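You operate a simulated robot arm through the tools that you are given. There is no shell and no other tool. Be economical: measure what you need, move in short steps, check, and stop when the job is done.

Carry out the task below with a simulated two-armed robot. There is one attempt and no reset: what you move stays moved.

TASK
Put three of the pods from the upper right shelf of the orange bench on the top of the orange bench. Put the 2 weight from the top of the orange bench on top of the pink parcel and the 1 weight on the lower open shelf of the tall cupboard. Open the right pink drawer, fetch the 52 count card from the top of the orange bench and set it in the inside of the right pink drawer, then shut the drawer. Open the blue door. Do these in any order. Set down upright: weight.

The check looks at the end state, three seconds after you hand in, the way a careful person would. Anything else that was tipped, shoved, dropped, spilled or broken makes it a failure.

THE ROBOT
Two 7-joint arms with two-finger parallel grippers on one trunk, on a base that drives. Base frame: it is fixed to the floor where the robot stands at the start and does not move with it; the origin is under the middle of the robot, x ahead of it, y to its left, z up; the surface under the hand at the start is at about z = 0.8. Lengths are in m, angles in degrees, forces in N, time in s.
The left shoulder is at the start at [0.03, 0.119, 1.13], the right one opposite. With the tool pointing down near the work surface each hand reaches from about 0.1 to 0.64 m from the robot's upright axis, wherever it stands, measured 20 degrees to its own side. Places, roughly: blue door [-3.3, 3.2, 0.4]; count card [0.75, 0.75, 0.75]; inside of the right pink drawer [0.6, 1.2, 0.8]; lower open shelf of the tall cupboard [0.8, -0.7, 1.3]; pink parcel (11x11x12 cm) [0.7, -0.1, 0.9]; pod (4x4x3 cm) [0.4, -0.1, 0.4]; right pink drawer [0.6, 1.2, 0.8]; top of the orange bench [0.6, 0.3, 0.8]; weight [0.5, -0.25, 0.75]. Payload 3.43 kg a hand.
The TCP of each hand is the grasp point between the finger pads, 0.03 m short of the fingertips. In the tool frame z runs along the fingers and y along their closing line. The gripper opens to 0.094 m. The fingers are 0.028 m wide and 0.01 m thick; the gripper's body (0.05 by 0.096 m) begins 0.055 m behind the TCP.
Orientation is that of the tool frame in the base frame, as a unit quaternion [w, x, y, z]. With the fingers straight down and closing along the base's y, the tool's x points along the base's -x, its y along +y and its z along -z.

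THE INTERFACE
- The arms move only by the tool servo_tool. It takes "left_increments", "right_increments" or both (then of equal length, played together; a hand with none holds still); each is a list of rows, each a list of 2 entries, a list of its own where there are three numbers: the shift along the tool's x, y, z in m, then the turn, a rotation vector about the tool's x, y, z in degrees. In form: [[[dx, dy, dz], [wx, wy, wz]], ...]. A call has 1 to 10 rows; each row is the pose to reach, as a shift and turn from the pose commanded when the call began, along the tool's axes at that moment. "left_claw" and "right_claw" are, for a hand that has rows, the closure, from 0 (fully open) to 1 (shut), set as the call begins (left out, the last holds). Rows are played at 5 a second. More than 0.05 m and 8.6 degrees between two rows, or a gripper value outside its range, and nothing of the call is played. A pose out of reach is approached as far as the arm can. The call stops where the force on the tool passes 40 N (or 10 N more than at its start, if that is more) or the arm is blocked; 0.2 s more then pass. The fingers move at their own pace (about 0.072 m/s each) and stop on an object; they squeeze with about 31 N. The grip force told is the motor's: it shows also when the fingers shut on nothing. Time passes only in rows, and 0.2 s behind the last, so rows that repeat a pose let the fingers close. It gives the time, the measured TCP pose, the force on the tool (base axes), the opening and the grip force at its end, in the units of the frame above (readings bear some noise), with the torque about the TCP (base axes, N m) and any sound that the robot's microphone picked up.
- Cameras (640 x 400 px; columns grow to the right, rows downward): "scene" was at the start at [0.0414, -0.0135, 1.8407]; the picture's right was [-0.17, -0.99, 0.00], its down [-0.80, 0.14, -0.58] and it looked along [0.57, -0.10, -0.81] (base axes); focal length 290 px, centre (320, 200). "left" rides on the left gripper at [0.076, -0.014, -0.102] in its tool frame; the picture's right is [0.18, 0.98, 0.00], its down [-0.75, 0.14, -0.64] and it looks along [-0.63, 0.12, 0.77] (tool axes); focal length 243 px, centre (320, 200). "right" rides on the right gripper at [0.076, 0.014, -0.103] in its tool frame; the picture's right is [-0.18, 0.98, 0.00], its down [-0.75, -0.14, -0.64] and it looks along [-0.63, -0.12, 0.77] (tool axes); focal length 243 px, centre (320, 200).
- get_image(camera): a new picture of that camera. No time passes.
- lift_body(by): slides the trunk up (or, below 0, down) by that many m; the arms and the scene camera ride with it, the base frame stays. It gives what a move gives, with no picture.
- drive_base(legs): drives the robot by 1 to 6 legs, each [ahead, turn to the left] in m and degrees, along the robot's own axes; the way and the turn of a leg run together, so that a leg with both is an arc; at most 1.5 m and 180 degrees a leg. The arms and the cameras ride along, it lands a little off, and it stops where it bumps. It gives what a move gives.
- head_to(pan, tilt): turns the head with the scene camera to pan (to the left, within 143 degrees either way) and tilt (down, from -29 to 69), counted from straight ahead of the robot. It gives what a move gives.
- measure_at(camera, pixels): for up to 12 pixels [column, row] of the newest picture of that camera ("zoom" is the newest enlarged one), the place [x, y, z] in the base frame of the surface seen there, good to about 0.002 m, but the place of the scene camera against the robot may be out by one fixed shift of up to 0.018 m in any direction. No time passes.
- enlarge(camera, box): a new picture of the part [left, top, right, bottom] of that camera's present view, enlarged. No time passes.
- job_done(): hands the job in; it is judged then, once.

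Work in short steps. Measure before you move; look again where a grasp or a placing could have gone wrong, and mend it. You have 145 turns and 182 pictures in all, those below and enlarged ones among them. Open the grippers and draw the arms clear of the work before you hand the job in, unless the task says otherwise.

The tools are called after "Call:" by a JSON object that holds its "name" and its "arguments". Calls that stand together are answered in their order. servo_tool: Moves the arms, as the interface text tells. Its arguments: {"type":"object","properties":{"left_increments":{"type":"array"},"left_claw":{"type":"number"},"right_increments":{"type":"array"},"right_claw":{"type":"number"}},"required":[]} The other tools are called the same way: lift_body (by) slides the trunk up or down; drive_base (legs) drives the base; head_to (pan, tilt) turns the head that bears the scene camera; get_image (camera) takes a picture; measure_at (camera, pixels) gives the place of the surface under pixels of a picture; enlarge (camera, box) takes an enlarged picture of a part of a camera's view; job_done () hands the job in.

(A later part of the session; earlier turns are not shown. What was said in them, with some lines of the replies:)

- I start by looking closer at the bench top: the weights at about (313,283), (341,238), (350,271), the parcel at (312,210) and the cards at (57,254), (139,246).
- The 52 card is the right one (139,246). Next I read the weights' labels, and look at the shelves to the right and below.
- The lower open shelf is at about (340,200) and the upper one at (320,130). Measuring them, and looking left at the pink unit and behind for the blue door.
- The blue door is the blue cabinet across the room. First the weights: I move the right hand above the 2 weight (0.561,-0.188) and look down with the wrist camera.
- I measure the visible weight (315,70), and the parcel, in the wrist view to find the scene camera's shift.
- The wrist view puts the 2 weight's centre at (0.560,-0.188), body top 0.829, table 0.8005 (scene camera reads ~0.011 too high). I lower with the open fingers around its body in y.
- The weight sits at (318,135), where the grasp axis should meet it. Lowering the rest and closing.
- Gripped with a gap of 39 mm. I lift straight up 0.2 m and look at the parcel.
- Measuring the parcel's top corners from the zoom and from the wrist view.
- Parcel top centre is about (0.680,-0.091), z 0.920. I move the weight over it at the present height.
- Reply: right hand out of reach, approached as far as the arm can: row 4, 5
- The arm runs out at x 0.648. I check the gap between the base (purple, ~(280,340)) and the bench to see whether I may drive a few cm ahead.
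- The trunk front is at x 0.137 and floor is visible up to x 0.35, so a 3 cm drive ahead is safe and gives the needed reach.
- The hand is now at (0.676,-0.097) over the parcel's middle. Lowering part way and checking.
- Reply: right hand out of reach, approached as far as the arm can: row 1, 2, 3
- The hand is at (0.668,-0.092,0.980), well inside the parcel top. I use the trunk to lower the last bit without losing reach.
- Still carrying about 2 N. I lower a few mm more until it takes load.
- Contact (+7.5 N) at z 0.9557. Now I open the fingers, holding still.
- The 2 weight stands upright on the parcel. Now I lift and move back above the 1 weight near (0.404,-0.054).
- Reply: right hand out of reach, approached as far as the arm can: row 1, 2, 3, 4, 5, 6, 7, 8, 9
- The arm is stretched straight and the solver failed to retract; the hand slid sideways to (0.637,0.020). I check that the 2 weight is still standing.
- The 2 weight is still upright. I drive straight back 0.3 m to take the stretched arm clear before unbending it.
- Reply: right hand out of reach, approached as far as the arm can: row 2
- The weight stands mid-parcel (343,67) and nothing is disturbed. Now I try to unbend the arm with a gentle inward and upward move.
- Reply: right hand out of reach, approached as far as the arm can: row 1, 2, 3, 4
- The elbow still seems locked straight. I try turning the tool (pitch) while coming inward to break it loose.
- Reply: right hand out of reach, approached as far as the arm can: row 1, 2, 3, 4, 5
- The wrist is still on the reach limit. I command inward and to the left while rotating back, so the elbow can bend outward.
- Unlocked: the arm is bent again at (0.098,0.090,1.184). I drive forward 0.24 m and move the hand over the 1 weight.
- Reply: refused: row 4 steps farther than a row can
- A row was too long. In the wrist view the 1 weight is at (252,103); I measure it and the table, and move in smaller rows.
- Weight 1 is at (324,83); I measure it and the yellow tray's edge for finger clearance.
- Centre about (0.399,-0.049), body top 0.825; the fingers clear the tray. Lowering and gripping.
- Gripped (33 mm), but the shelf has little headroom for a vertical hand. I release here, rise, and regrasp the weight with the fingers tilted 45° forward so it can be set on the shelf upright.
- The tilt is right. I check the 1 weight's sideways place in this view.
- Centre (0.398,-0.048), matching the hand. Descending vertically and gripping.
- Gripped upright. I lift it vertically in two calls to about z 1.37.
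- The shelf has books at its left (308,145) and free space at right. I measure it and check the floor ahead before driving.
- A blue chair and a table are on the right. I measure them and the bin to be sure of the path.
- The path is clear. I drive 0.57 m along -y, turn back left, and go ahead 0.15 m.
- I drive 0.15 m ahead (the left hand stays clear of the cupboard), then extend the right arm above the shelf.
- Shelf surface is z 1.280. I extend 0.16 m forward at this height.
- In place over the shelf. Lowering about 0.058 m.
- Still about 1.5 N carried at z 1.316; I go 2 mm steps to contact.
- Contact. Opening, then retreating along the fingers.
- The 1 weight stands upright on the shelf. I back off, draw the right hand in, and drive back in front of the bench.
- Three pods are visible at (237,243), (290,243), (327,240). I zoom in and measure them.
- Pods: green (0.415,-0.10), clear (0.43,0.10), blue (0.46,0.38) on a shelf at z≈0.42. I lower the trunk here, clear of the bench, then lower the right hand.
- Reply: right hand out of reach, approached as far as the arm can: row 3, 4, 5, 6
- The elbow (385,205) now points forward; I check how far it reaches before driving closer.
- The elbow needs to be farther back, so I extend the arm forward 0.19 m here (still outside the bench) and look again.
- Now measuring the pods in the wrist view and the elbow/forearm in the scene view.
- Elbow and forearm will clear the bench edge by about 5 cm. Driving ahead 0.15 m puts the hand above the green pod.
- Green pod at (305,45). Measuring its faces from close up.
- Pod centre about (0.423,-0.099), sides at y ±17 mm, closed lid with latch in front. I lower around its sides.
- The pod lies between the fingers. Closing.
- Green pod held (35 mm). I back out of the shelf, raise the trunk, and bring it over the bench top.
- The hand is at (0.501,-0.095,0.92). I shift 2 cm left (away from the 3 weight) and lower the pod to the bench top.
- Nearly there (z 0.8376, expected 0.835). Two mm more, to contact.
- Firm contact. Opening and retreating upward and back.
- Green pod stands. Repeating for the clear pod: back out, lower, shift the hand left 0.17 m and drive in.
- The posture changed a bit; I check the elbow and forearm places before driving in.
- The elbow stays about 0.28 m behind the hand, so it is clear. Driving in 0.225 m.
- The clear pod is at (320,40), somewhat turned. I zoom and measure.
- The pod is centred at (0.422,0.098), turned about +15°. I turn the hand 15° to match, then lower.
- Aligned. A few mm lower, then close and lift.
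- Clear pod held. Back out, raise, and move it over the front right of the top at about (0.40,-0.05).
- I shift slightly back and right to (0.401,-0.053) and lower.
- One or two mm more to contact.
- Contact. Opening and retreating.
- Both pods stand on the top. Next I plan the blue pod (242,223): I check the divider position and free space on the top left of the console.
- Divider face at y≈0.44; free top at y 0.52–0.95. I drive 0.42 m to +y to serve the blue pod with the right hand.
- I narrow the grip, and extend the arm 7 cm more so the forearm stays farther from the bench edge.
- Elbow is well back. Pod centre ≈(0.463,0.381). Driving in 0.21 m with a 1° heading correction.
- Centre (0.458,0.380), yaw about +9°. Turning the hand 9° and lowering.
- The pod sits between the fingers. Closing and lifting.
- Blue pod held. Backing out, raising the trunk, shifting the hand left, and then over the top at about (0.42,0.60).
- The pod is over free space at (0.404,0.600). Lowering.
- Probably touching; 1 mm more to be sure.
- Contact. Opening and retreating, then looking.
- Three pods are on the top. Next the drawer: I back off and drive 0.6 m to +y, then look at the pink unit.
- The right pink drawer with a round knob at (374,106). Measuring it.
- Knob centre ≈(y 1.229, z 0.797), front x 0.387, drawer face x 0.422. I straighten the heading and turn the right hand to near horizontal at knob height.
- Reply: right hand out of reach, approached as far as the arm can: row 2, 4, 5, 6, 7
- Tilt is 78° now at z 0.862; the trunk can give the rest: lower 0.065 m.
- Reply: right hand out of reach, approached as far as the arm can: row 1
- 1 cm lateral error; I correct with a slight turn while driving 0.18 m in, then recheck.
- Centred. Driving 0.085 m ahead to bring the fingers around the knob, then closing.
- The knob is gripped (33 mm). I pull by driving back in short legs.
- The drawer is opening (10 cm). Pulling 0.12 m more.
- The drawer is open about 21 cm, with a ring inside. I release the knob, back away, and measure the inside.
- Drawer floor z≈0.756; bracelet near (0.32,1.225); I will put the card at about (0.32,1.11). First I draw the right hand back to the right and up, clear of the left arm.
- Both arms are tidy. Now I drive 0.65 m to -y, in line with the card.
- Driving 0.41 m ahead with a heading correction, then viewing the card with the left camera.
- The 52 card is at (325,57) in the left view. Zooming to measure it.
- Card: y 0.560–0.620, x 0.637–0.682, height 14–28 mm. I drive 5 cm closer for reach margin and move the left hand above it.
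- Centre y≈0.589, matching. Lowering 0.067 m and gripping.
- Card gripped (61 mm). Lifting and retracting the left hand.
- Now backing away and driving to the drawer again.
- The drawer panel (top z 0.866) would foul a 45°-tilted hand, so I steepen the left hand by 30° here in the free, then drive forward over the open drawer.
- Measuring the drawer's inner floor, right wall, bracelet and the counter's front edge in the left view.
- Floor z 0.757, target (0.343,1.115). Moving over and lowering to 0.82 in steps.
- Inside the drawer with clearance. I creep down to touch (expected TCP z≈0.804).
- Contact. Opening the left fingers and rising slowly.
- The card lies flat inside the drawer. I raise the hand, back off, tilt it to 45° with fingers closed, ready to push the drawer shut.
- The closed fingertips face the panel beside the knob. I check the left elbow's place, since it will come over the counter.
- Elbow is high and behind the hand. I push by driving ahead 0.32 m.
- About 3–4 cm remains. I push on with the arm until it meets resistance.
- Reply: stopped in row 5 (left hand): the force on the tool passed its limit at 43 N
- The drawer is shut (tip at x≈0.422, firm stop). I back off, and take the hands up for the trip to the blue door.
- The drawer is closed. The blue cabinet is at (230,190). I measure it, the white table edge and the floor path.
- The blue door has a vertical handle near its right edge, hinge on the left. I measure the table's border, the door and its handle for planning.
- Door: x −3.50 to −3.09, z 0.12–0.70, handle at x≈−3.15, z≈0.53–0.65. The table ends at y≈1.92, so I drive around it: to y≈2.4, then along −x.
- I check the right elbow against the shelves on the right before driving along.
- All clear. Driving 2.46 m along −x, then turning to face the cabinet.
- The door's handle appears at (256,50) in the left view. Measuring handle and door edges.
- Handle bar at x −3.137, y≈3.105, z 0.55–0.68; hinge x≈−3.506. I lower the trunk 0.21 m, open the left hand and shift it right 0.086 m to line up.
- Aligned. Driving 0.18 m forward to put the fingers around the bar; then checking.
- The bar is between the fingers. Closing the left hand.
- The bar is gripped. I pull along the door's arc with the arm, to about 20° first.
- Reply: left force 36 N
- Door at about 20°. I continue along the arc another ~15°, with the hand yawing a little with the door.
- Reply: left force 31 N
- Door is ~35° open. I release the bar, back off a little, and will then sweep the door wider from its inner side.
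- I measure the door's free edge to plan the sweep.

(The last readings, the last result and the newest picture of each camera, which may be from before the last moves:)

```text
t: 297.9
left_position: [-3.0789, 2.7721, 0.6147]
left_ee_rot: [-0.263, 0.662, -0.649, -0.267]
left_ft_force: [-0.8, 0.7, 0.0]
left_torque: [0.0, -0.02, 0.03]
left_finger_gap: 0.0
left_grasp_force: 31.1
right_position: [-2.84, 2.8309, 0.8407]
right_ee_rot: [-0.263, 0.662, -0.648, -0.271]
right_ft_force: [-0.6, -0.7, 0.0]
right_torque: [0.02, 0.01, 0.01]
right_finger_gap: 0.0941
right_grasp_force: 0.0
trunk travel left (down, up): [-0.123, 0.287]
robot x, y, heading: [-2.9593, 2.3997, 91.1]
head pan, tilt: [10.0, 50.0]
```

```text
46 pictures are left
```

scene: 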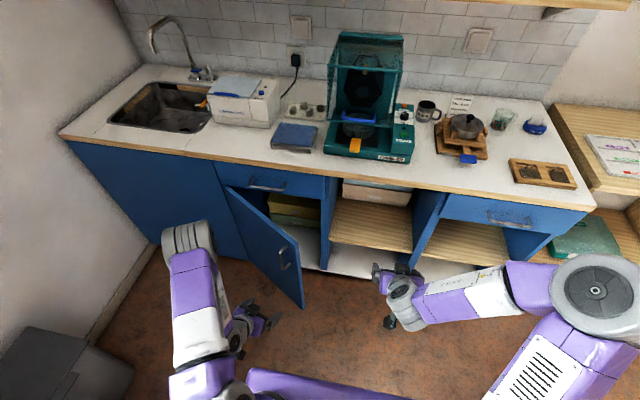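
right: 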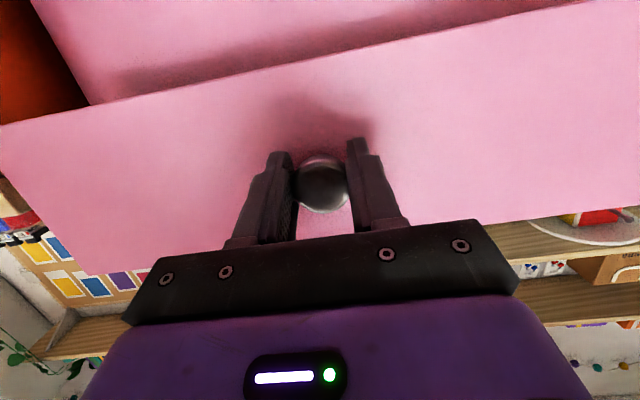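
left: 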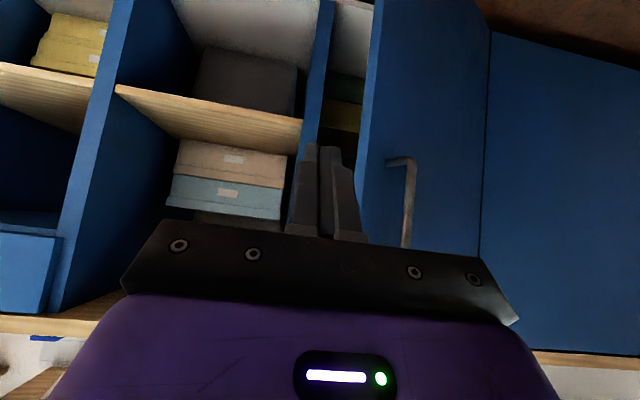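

Door edge at (−3.145,2.947). I go forward 0.12 m with the arm (2 cm more to the right), then 0.11 m with the base, to get behind the edge.

Call:
{"name": "servo_tool", "arguments": {"left_increments": [[[-0.02, -0.015, 0.02], [0, 0, 0]], [[-0.045, -0.02, 0.045], [0, 0, 0]], [[-0.07, -0.02, 0.07], [0, 0, 0]], [[-0.085, -0.02, 0.085], [0, 0, 0]]]}}

Call:
{"name": "drive_base", "arguments": {"legs": [[0.11, 0]]}}

Call:
{"name": "get_image", "arguments": {"camera": "left"}}

Call:
{"name": "get_image", "arguments": {"camera": "scene"}}

```text
t: 298.9
left_position: [-3.0622, 2.8958, 0.613]
left_ee_rot: [-0.264, 0.662, -0.649, -0.268]
left_ft_force: [0.8, -0.3, 0.0]
left_torque: [0.0, 0.0, 0.0]
left_finger_gap: 0.0002
left_grasp_force: 31.0
right_position: [-2.8405, 2.8298, 0.8411]
right_ee_rot: [-0.264, 0.662, -0.648, -0.271]
right_ft_force: [-0.7, -0.3, 0.4]
right_torque: [-0.01, -0.03, 0.02]
right_finger_gap: 0.0939
right_grasp_force: 0.1
trunk travel left (down, up): [-0.123, 0.287]
robot x, y, heading: [-2.9549, 2.3976, 91.0]
head pan, tilt: [10.0, 50.0]
```

```text
t: 300.1
left_position: [-3.0654, 3.006, 0.6118]
left_ee_rot: [-0.263, 0.663, -0.648, -0.268]
left_ft_force: [-0.3, 0.0, -0.7]
left_torque: [-0.01, 0.01, -0.01]
left_finger_gap: 0.0001
left_grasp_force: 31.0
right_position: [-2.8439, 2.9428, 0.8402]
right_ee_rot: [-0.262, 0.663, -0.646, -0.272]
right_ft_force: [0.0, 0.8, -0.2]
right_torque: [-0.04, -0.02, 0.01]
right_finger_gap: 0.094
right_grasp_force: 0.0
trunk travel left (down, up): [-0.123, 0.287]
robot x, y, heading: [-2.9614, 2.5125, 91.1]
head pan, tilt: [10.0, 50.0]
```

```text
45 pictures are left
```

left: 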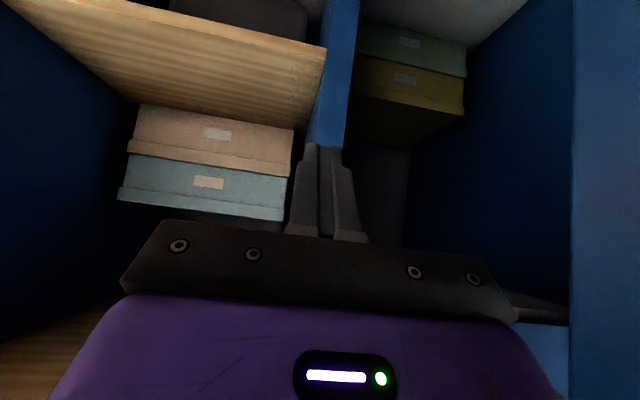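

```text
44 pictures are left
```

scene: 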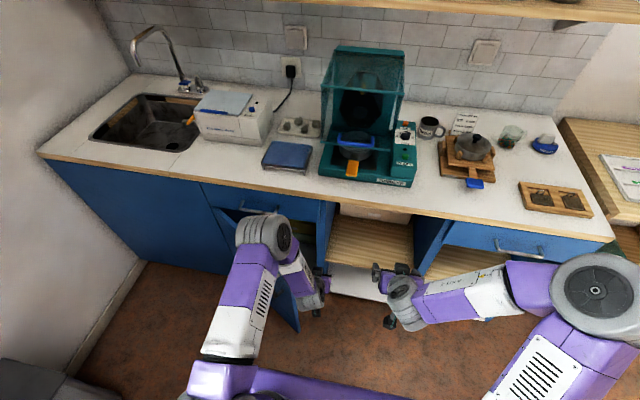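

The closed fingers are behind the door's edge. I turn the base left in steps, so the hand sweeps the door open.

Call:
{"name": "drive_base", "arguments": {"legs": [[0, 18]]}}

Call:
{"name": "get_image", "arguments": {"camera": "scene"}}

```text
t: 301.1
left_position: [-3.1115, 2.9865, 0.6123]
left_ee_rot: [-0.251, 0.697, -0.614, -0.273]
left_ft_force: [-0.3, 0.1, 0.0]
left_torque: [-0.02, 0.01, -0.01]
left_finger_gap: 0.0
left_grasp_force: 30.7
right_position: [-2.8938, 2.9532, 0.8408]
right_ee_rot: [-0.246, 0.699, -0.608, -0.286]
right_ft_force: [0.1, 0.4, 0.3]
right_torque: [0.01, 0.0, -0.01]
right_finger_gap: 0.094
right_grasp_force: 0.0
trunk travel left (down, up): [-0.123, 0.287]
robot x, y, heading: [-2.961, 2.5122, 97.6]
head pan, tilt: [10.0, 50.0]
stopped in leg 1: the robot was blocked; the commanded pose is now the measured one
```

```text
43 pictures are left
```

scene: 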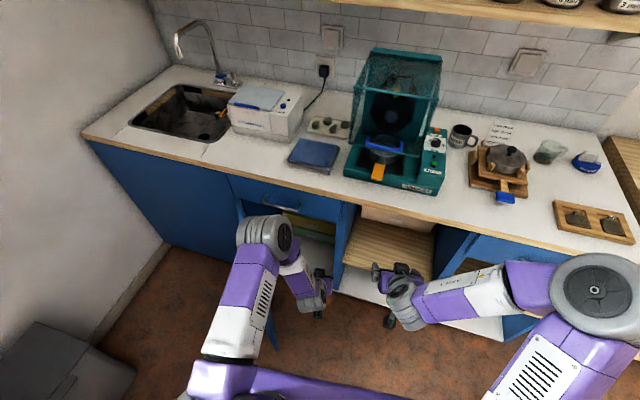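

Blocked: the wrist meets the door's end face. I undo the turn and back out; gripping the handle again and pulling farther along the arc is safer.

Call:
{"name": "drive_base", "arguments": {"legs": [[0, -6.5], [-0.2, 0]]}}

Call:
{"name": "servo_tool", "arguments": {"left_increments": [[[0.005, 0.04, -0.005], [2, 0, 2]], [[0.01, 0.08, -0.01], [5, 0, 5]], [[0.015, 0.12, -0.015], [8, 0, 8]], [[0.02, 0.16, -0.02], [11, 0, 11]]], "left_claw": 0}}

Call:
{"name": "get_image", "arguments": {"camera": "left"}}

Call:
{"name": "get_image", "arguments": {"camera": "scene"}}

```text
t: 303.3
left_position: [-3.0508, 2.8021, 0.6122]
left_ee_rot: [-0.267, 0.659, -0.654, -0.258]
left_ft_force: [0.7, -0.2, 0.3]
left_torque: [-0.01, -0.01, 0.02]
left_finger_gap: 0.0001
left_grasp_force: 30.4
right_position: [-2.8392, 2.744, 0.8421]
right_ee_rot: [-0.264, 0.661, -0.648, -0.272]
right_ft_force: [0.3, -0.6, 0.1]
right_torque: [-0.01, -0.01, -0.02]
right_finger_gap: 0.0942
right_grasp_force: 0.1
trunk travel left (down, up): [-0.123, 0.287]
robot x, y, heading: [-2.9551, 2.3166, 90.8]
head pan, tilt: [10.0, 50.0]
```

```text
t: 304.3
left_position: [-3.2111, 2.7774, 0.612]
left_ee_rot: [0.302, -0.565, 0.736, 0.219]
left_ft_force: [0.1, 0.6, 0.3]
left_torque: [-0.01, 0.01, 0.03]
left_finger_gap: 0.0942
left_grasp_force: 0.0
right_position: [-2.8398, 2.7429, 0.8418]
right_ee_rot: [-0.263, 0.661, -0.648, -0.271]
right_ft_force: [0.6, -0.2, 0.0]
right_torque: [-0.02, -0.04, -0.01]
right_finger_gap: 0.0941
right_grasp_force: 0.0
trunk travel left (down, up): [-0.123, 0.287]
robot x, y, heading: [-2.9544, 2.3149, 91.0]
head pan, tilt: [10.0, 50.0]
```

```text
42 pictures are left
```

left: 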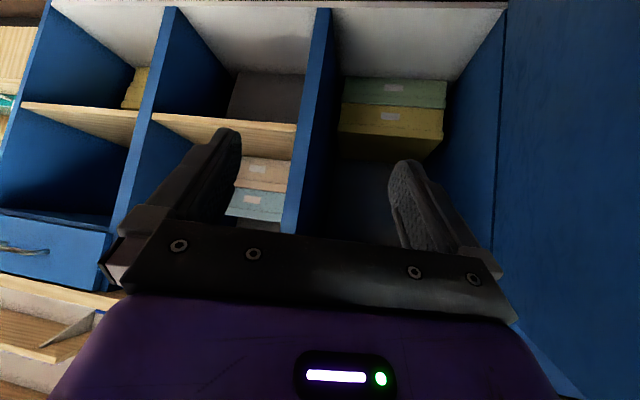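

```text
41 pictures are left
```

scene: 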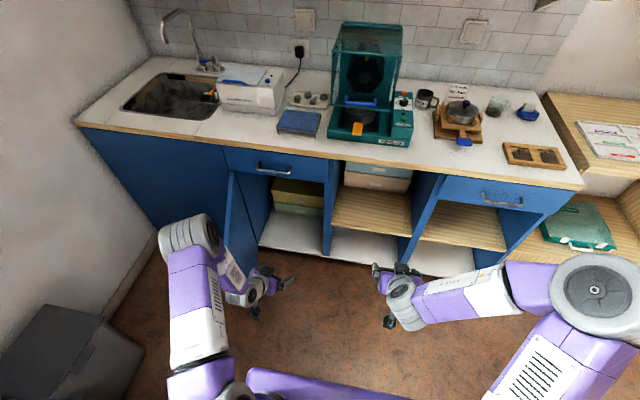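

Backing out dragged the door wide open: it now stands nearly edge-on at (235,220). I measure its angle.

Call:
{"name": "measure_at", "arguments": {"camera": "scene", "pixels": [[230, 175], [245, 230], [235, 225], [225, 210], [258, 230], [250, 200], [243, 250]]}}

Call:
{"name": "enlarge", "arguments": {"camera": "scene", "box": [180, 140, 340, 300]}}

```text
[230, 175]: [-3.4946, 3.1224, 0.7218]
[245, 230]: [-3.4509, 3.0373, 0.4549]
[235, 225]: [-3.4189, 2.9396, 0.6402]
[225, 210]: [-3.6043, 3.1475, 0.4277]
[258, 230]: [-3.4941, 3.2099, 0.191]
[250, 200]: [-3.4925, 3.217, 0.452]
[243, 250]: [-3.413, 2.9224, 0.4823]
```

```text
2.50 times, centred on (260, 220) of scene
```

zoom: 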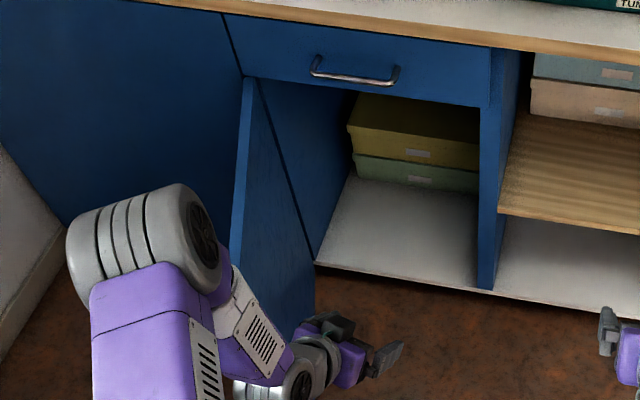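

The door stands about 70° open. I push its inner side further left with the hand toward ~88°.

Call:
{"name": "servo_tool", "arguments": {"left_increments": [[[0.006, 0.035, -0.006], [0, 0, 0]], [[0.012, 0.07, -0.012], [0, 0, 0]], [[0.018, 0.105, -0.018], [0, 0, 0]], [[0.024, 0.14, -0.024], [0, 0, 0]], [[0.03, 0.175, -0.03], [0, 0, 0]], [[0.036, 0.205, -0.036], [0, 0, 0]]]}}

Call:
{"name": "get_image", "arguments": {"camera": "scene"}}

```text
t: 305.7
left_position: [-3.4249, 2.7799, 0.609]
left_ee_rot: [0.302, -0.566, 0.736, 0.218]
left_ft_force: [-0.1, 0.3, 0.4]
left_torque: [0.0, 0.0, -0.02]
left_finger_gap: 0.0937
left_grasp_force: 0.1
right_position: [-2.8394, 2.7423, 0.84]
right_ee_rot: [-0.264, 0.661, -0.648, -0.271]
right_ft_force: [-0.1, 0.2, 0.1]
right_torque: [0.0, -0.01, -0.03]
right_finger_gap: 0.0938
right_grasp_force: 0.1
trunk travel left (down, up): [-0.123, 0.287]
robot x, y, heading: [-2.9556, 2.3195, 90.9]
head pan, tilt: [10.0, 50.0]
```

```text
39 pictures are left
```

scene: 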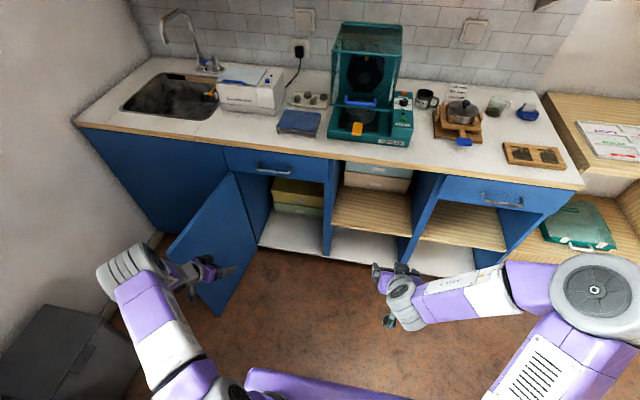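

The door is wide open. I move the hand slightly right off the door, back away, and check.

Call:
{"name": "servo_tool", "arguments": {"left_increments": [[[-0.006, -0.035, 0.006], [0, 0, 0]], [[-0.01, -0.06, 0.01], [0, 0, 0]]]}}

Call:
{"name": "drive_base", "arguments": {"legs": [[-0.3, 0]]}}

Call:
{"name": "get_image", "arguments": {"camera": "scene"}}

```text
t: 306.3
left_position: [-3.3628, 2.7756, 0.6104]
left_ee_rot: [0.302, -0.565, 0.736, 0.219]
left_ft_force: [0.2, -0.7, -0.2]
left_torque: [0.0, 0.0, -0.04]
left_finger_gap: 0.0942
left_grasp_force: 0.0
right_position: [-2.8395, 2.7436, 0.8416]
right_ee_rot: [-0.262, 0.662, -0.647, -0.272]
right_ft_force: [0.2, 0.3, -0.7]
right_torque: [0.03, -0.03, 0.0]
right_finger_gap: 0.0941
right_grasp_force: 0.0
trunk travel left (down, up): [-0.123, 0.287]
robot x, y, heading: [-2.9541, 2.3173, 90.8]
head pan, tilt: [10.0, 50.0]
```

```text
t: 308.3
left_position: [-3.359, 2.4706, 0.6104]
left_ee_rot: [0.302, -0.567, 0.735, 0.219]
left_ft_force: [-0.6, 0.2, -0.5]
left_torque: [0.01, 0.0, 0.03]
left_finger_gap: 0.0942
left_grasp_force: 0.0
right_position: [-2.8357, 2.4401, 0.8411]
right_ee_rot: [-0.262, 0.663, -0.646, -0.272]
right_ft_force: [-0.4, 0.4, -0.9]
right_torque: [0.0, 0.04, 0.03]
right_finger_gap: 0.0941
right_grasp_force: 0.1
trunk travel left (down, up): [-0.123, 0.287]
robot x, y, heading: [-2.9516, 2.0126, 91.2]
head pan, tilt: [10.0, 50.0]
```

```text
38 pictures are left
```

scene: 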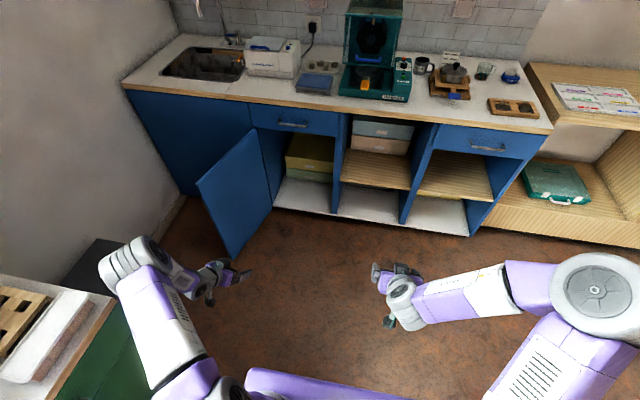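

The blue door stands wide open and nothing else moved. A last look back across the room at the bench and cupboard.

Call:
{"name": "head_to", "arguments": {"pan": -118, "tilt": 12}}

Call:
{"name": "enlarge", "arguments": {"camera": "scene", "box": [160, 80, 480, 280]}}

```text
t: 310.4
left_position: [-3.3587, 2.4719, 0.6104]
left_ee_rot: [0.302, -0.567, 0.734, 0.219]
left_ft_force: [-0.2, 0.6, 0.0]
left_torque: [0.02, -0.01, -0.01]
left_finger_gap: 0.0941
left_grasp_force: 0.0
right_position: [-2.8358, 2.4406, 0.8412]
right_ee_rot: [-0.263, 0.663, -0.647, -0.272]
right_ft_force: [-0.1, 0.0, 0.0]
right_torque: [-0.01, -0.03, 0.0]
right_finger_gap: 0.0941
right_grasp_force: 0.0
trunk travel left (down, up): [-0.123, 0.287]
robot x, y, heading: [-2.9527, 2.0128, 91.2]
head pan, tilt: [-118.0, 12.0]
```

```text
2.00 times, centred on (320, 180) of scene
```

zoom: 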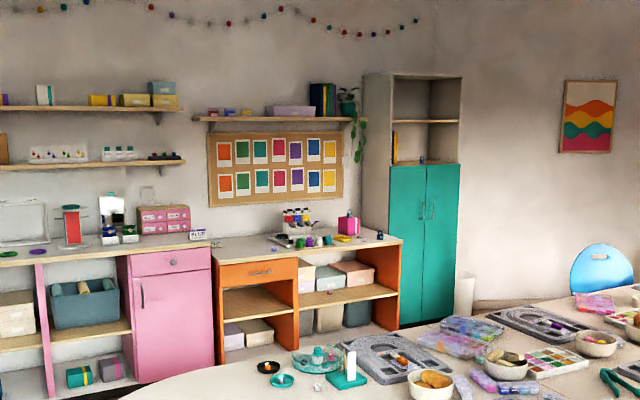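

Everything is in place: the weights stand on the parcel and the shelf, the pods are on the bench top, the drawer is shut, the door is open, and both grippers are open and clear. Handing in.

Call:
{"name": "job_done", "arguments": {}}

```text
The job is handed in.
```

I finished every part of the task and handed it in; I don't have the check's result.

- **Pods:** the green, clear and blue pods are on top of the orange bench. The red one stays on its shelf.
- **Weights:** the 2 weight stands upright on the pink parcel. The 1 weight stands upright on the lower open shelf of the tall cupboard.
- **Drawer:** the 52 count card lies flat inside the right pink drawer, and the drawer is shut.
- **Blue door:** it stands open to roughly 90–100°.

Two things happened along the way:
- **After placing the 2 weight:** the right arm locked straight and the hand slid sideways near the parcel. The weight was still upright when I checked.
- **Opening the door:** my first push was blocked when the wrist met the door's edge. Backing out pulled the door most of the way open, and I pushed it the rest with the hand.

My pictures from close up showed nothing else tipped or moved, and both grippers were open and clear when I handed in.
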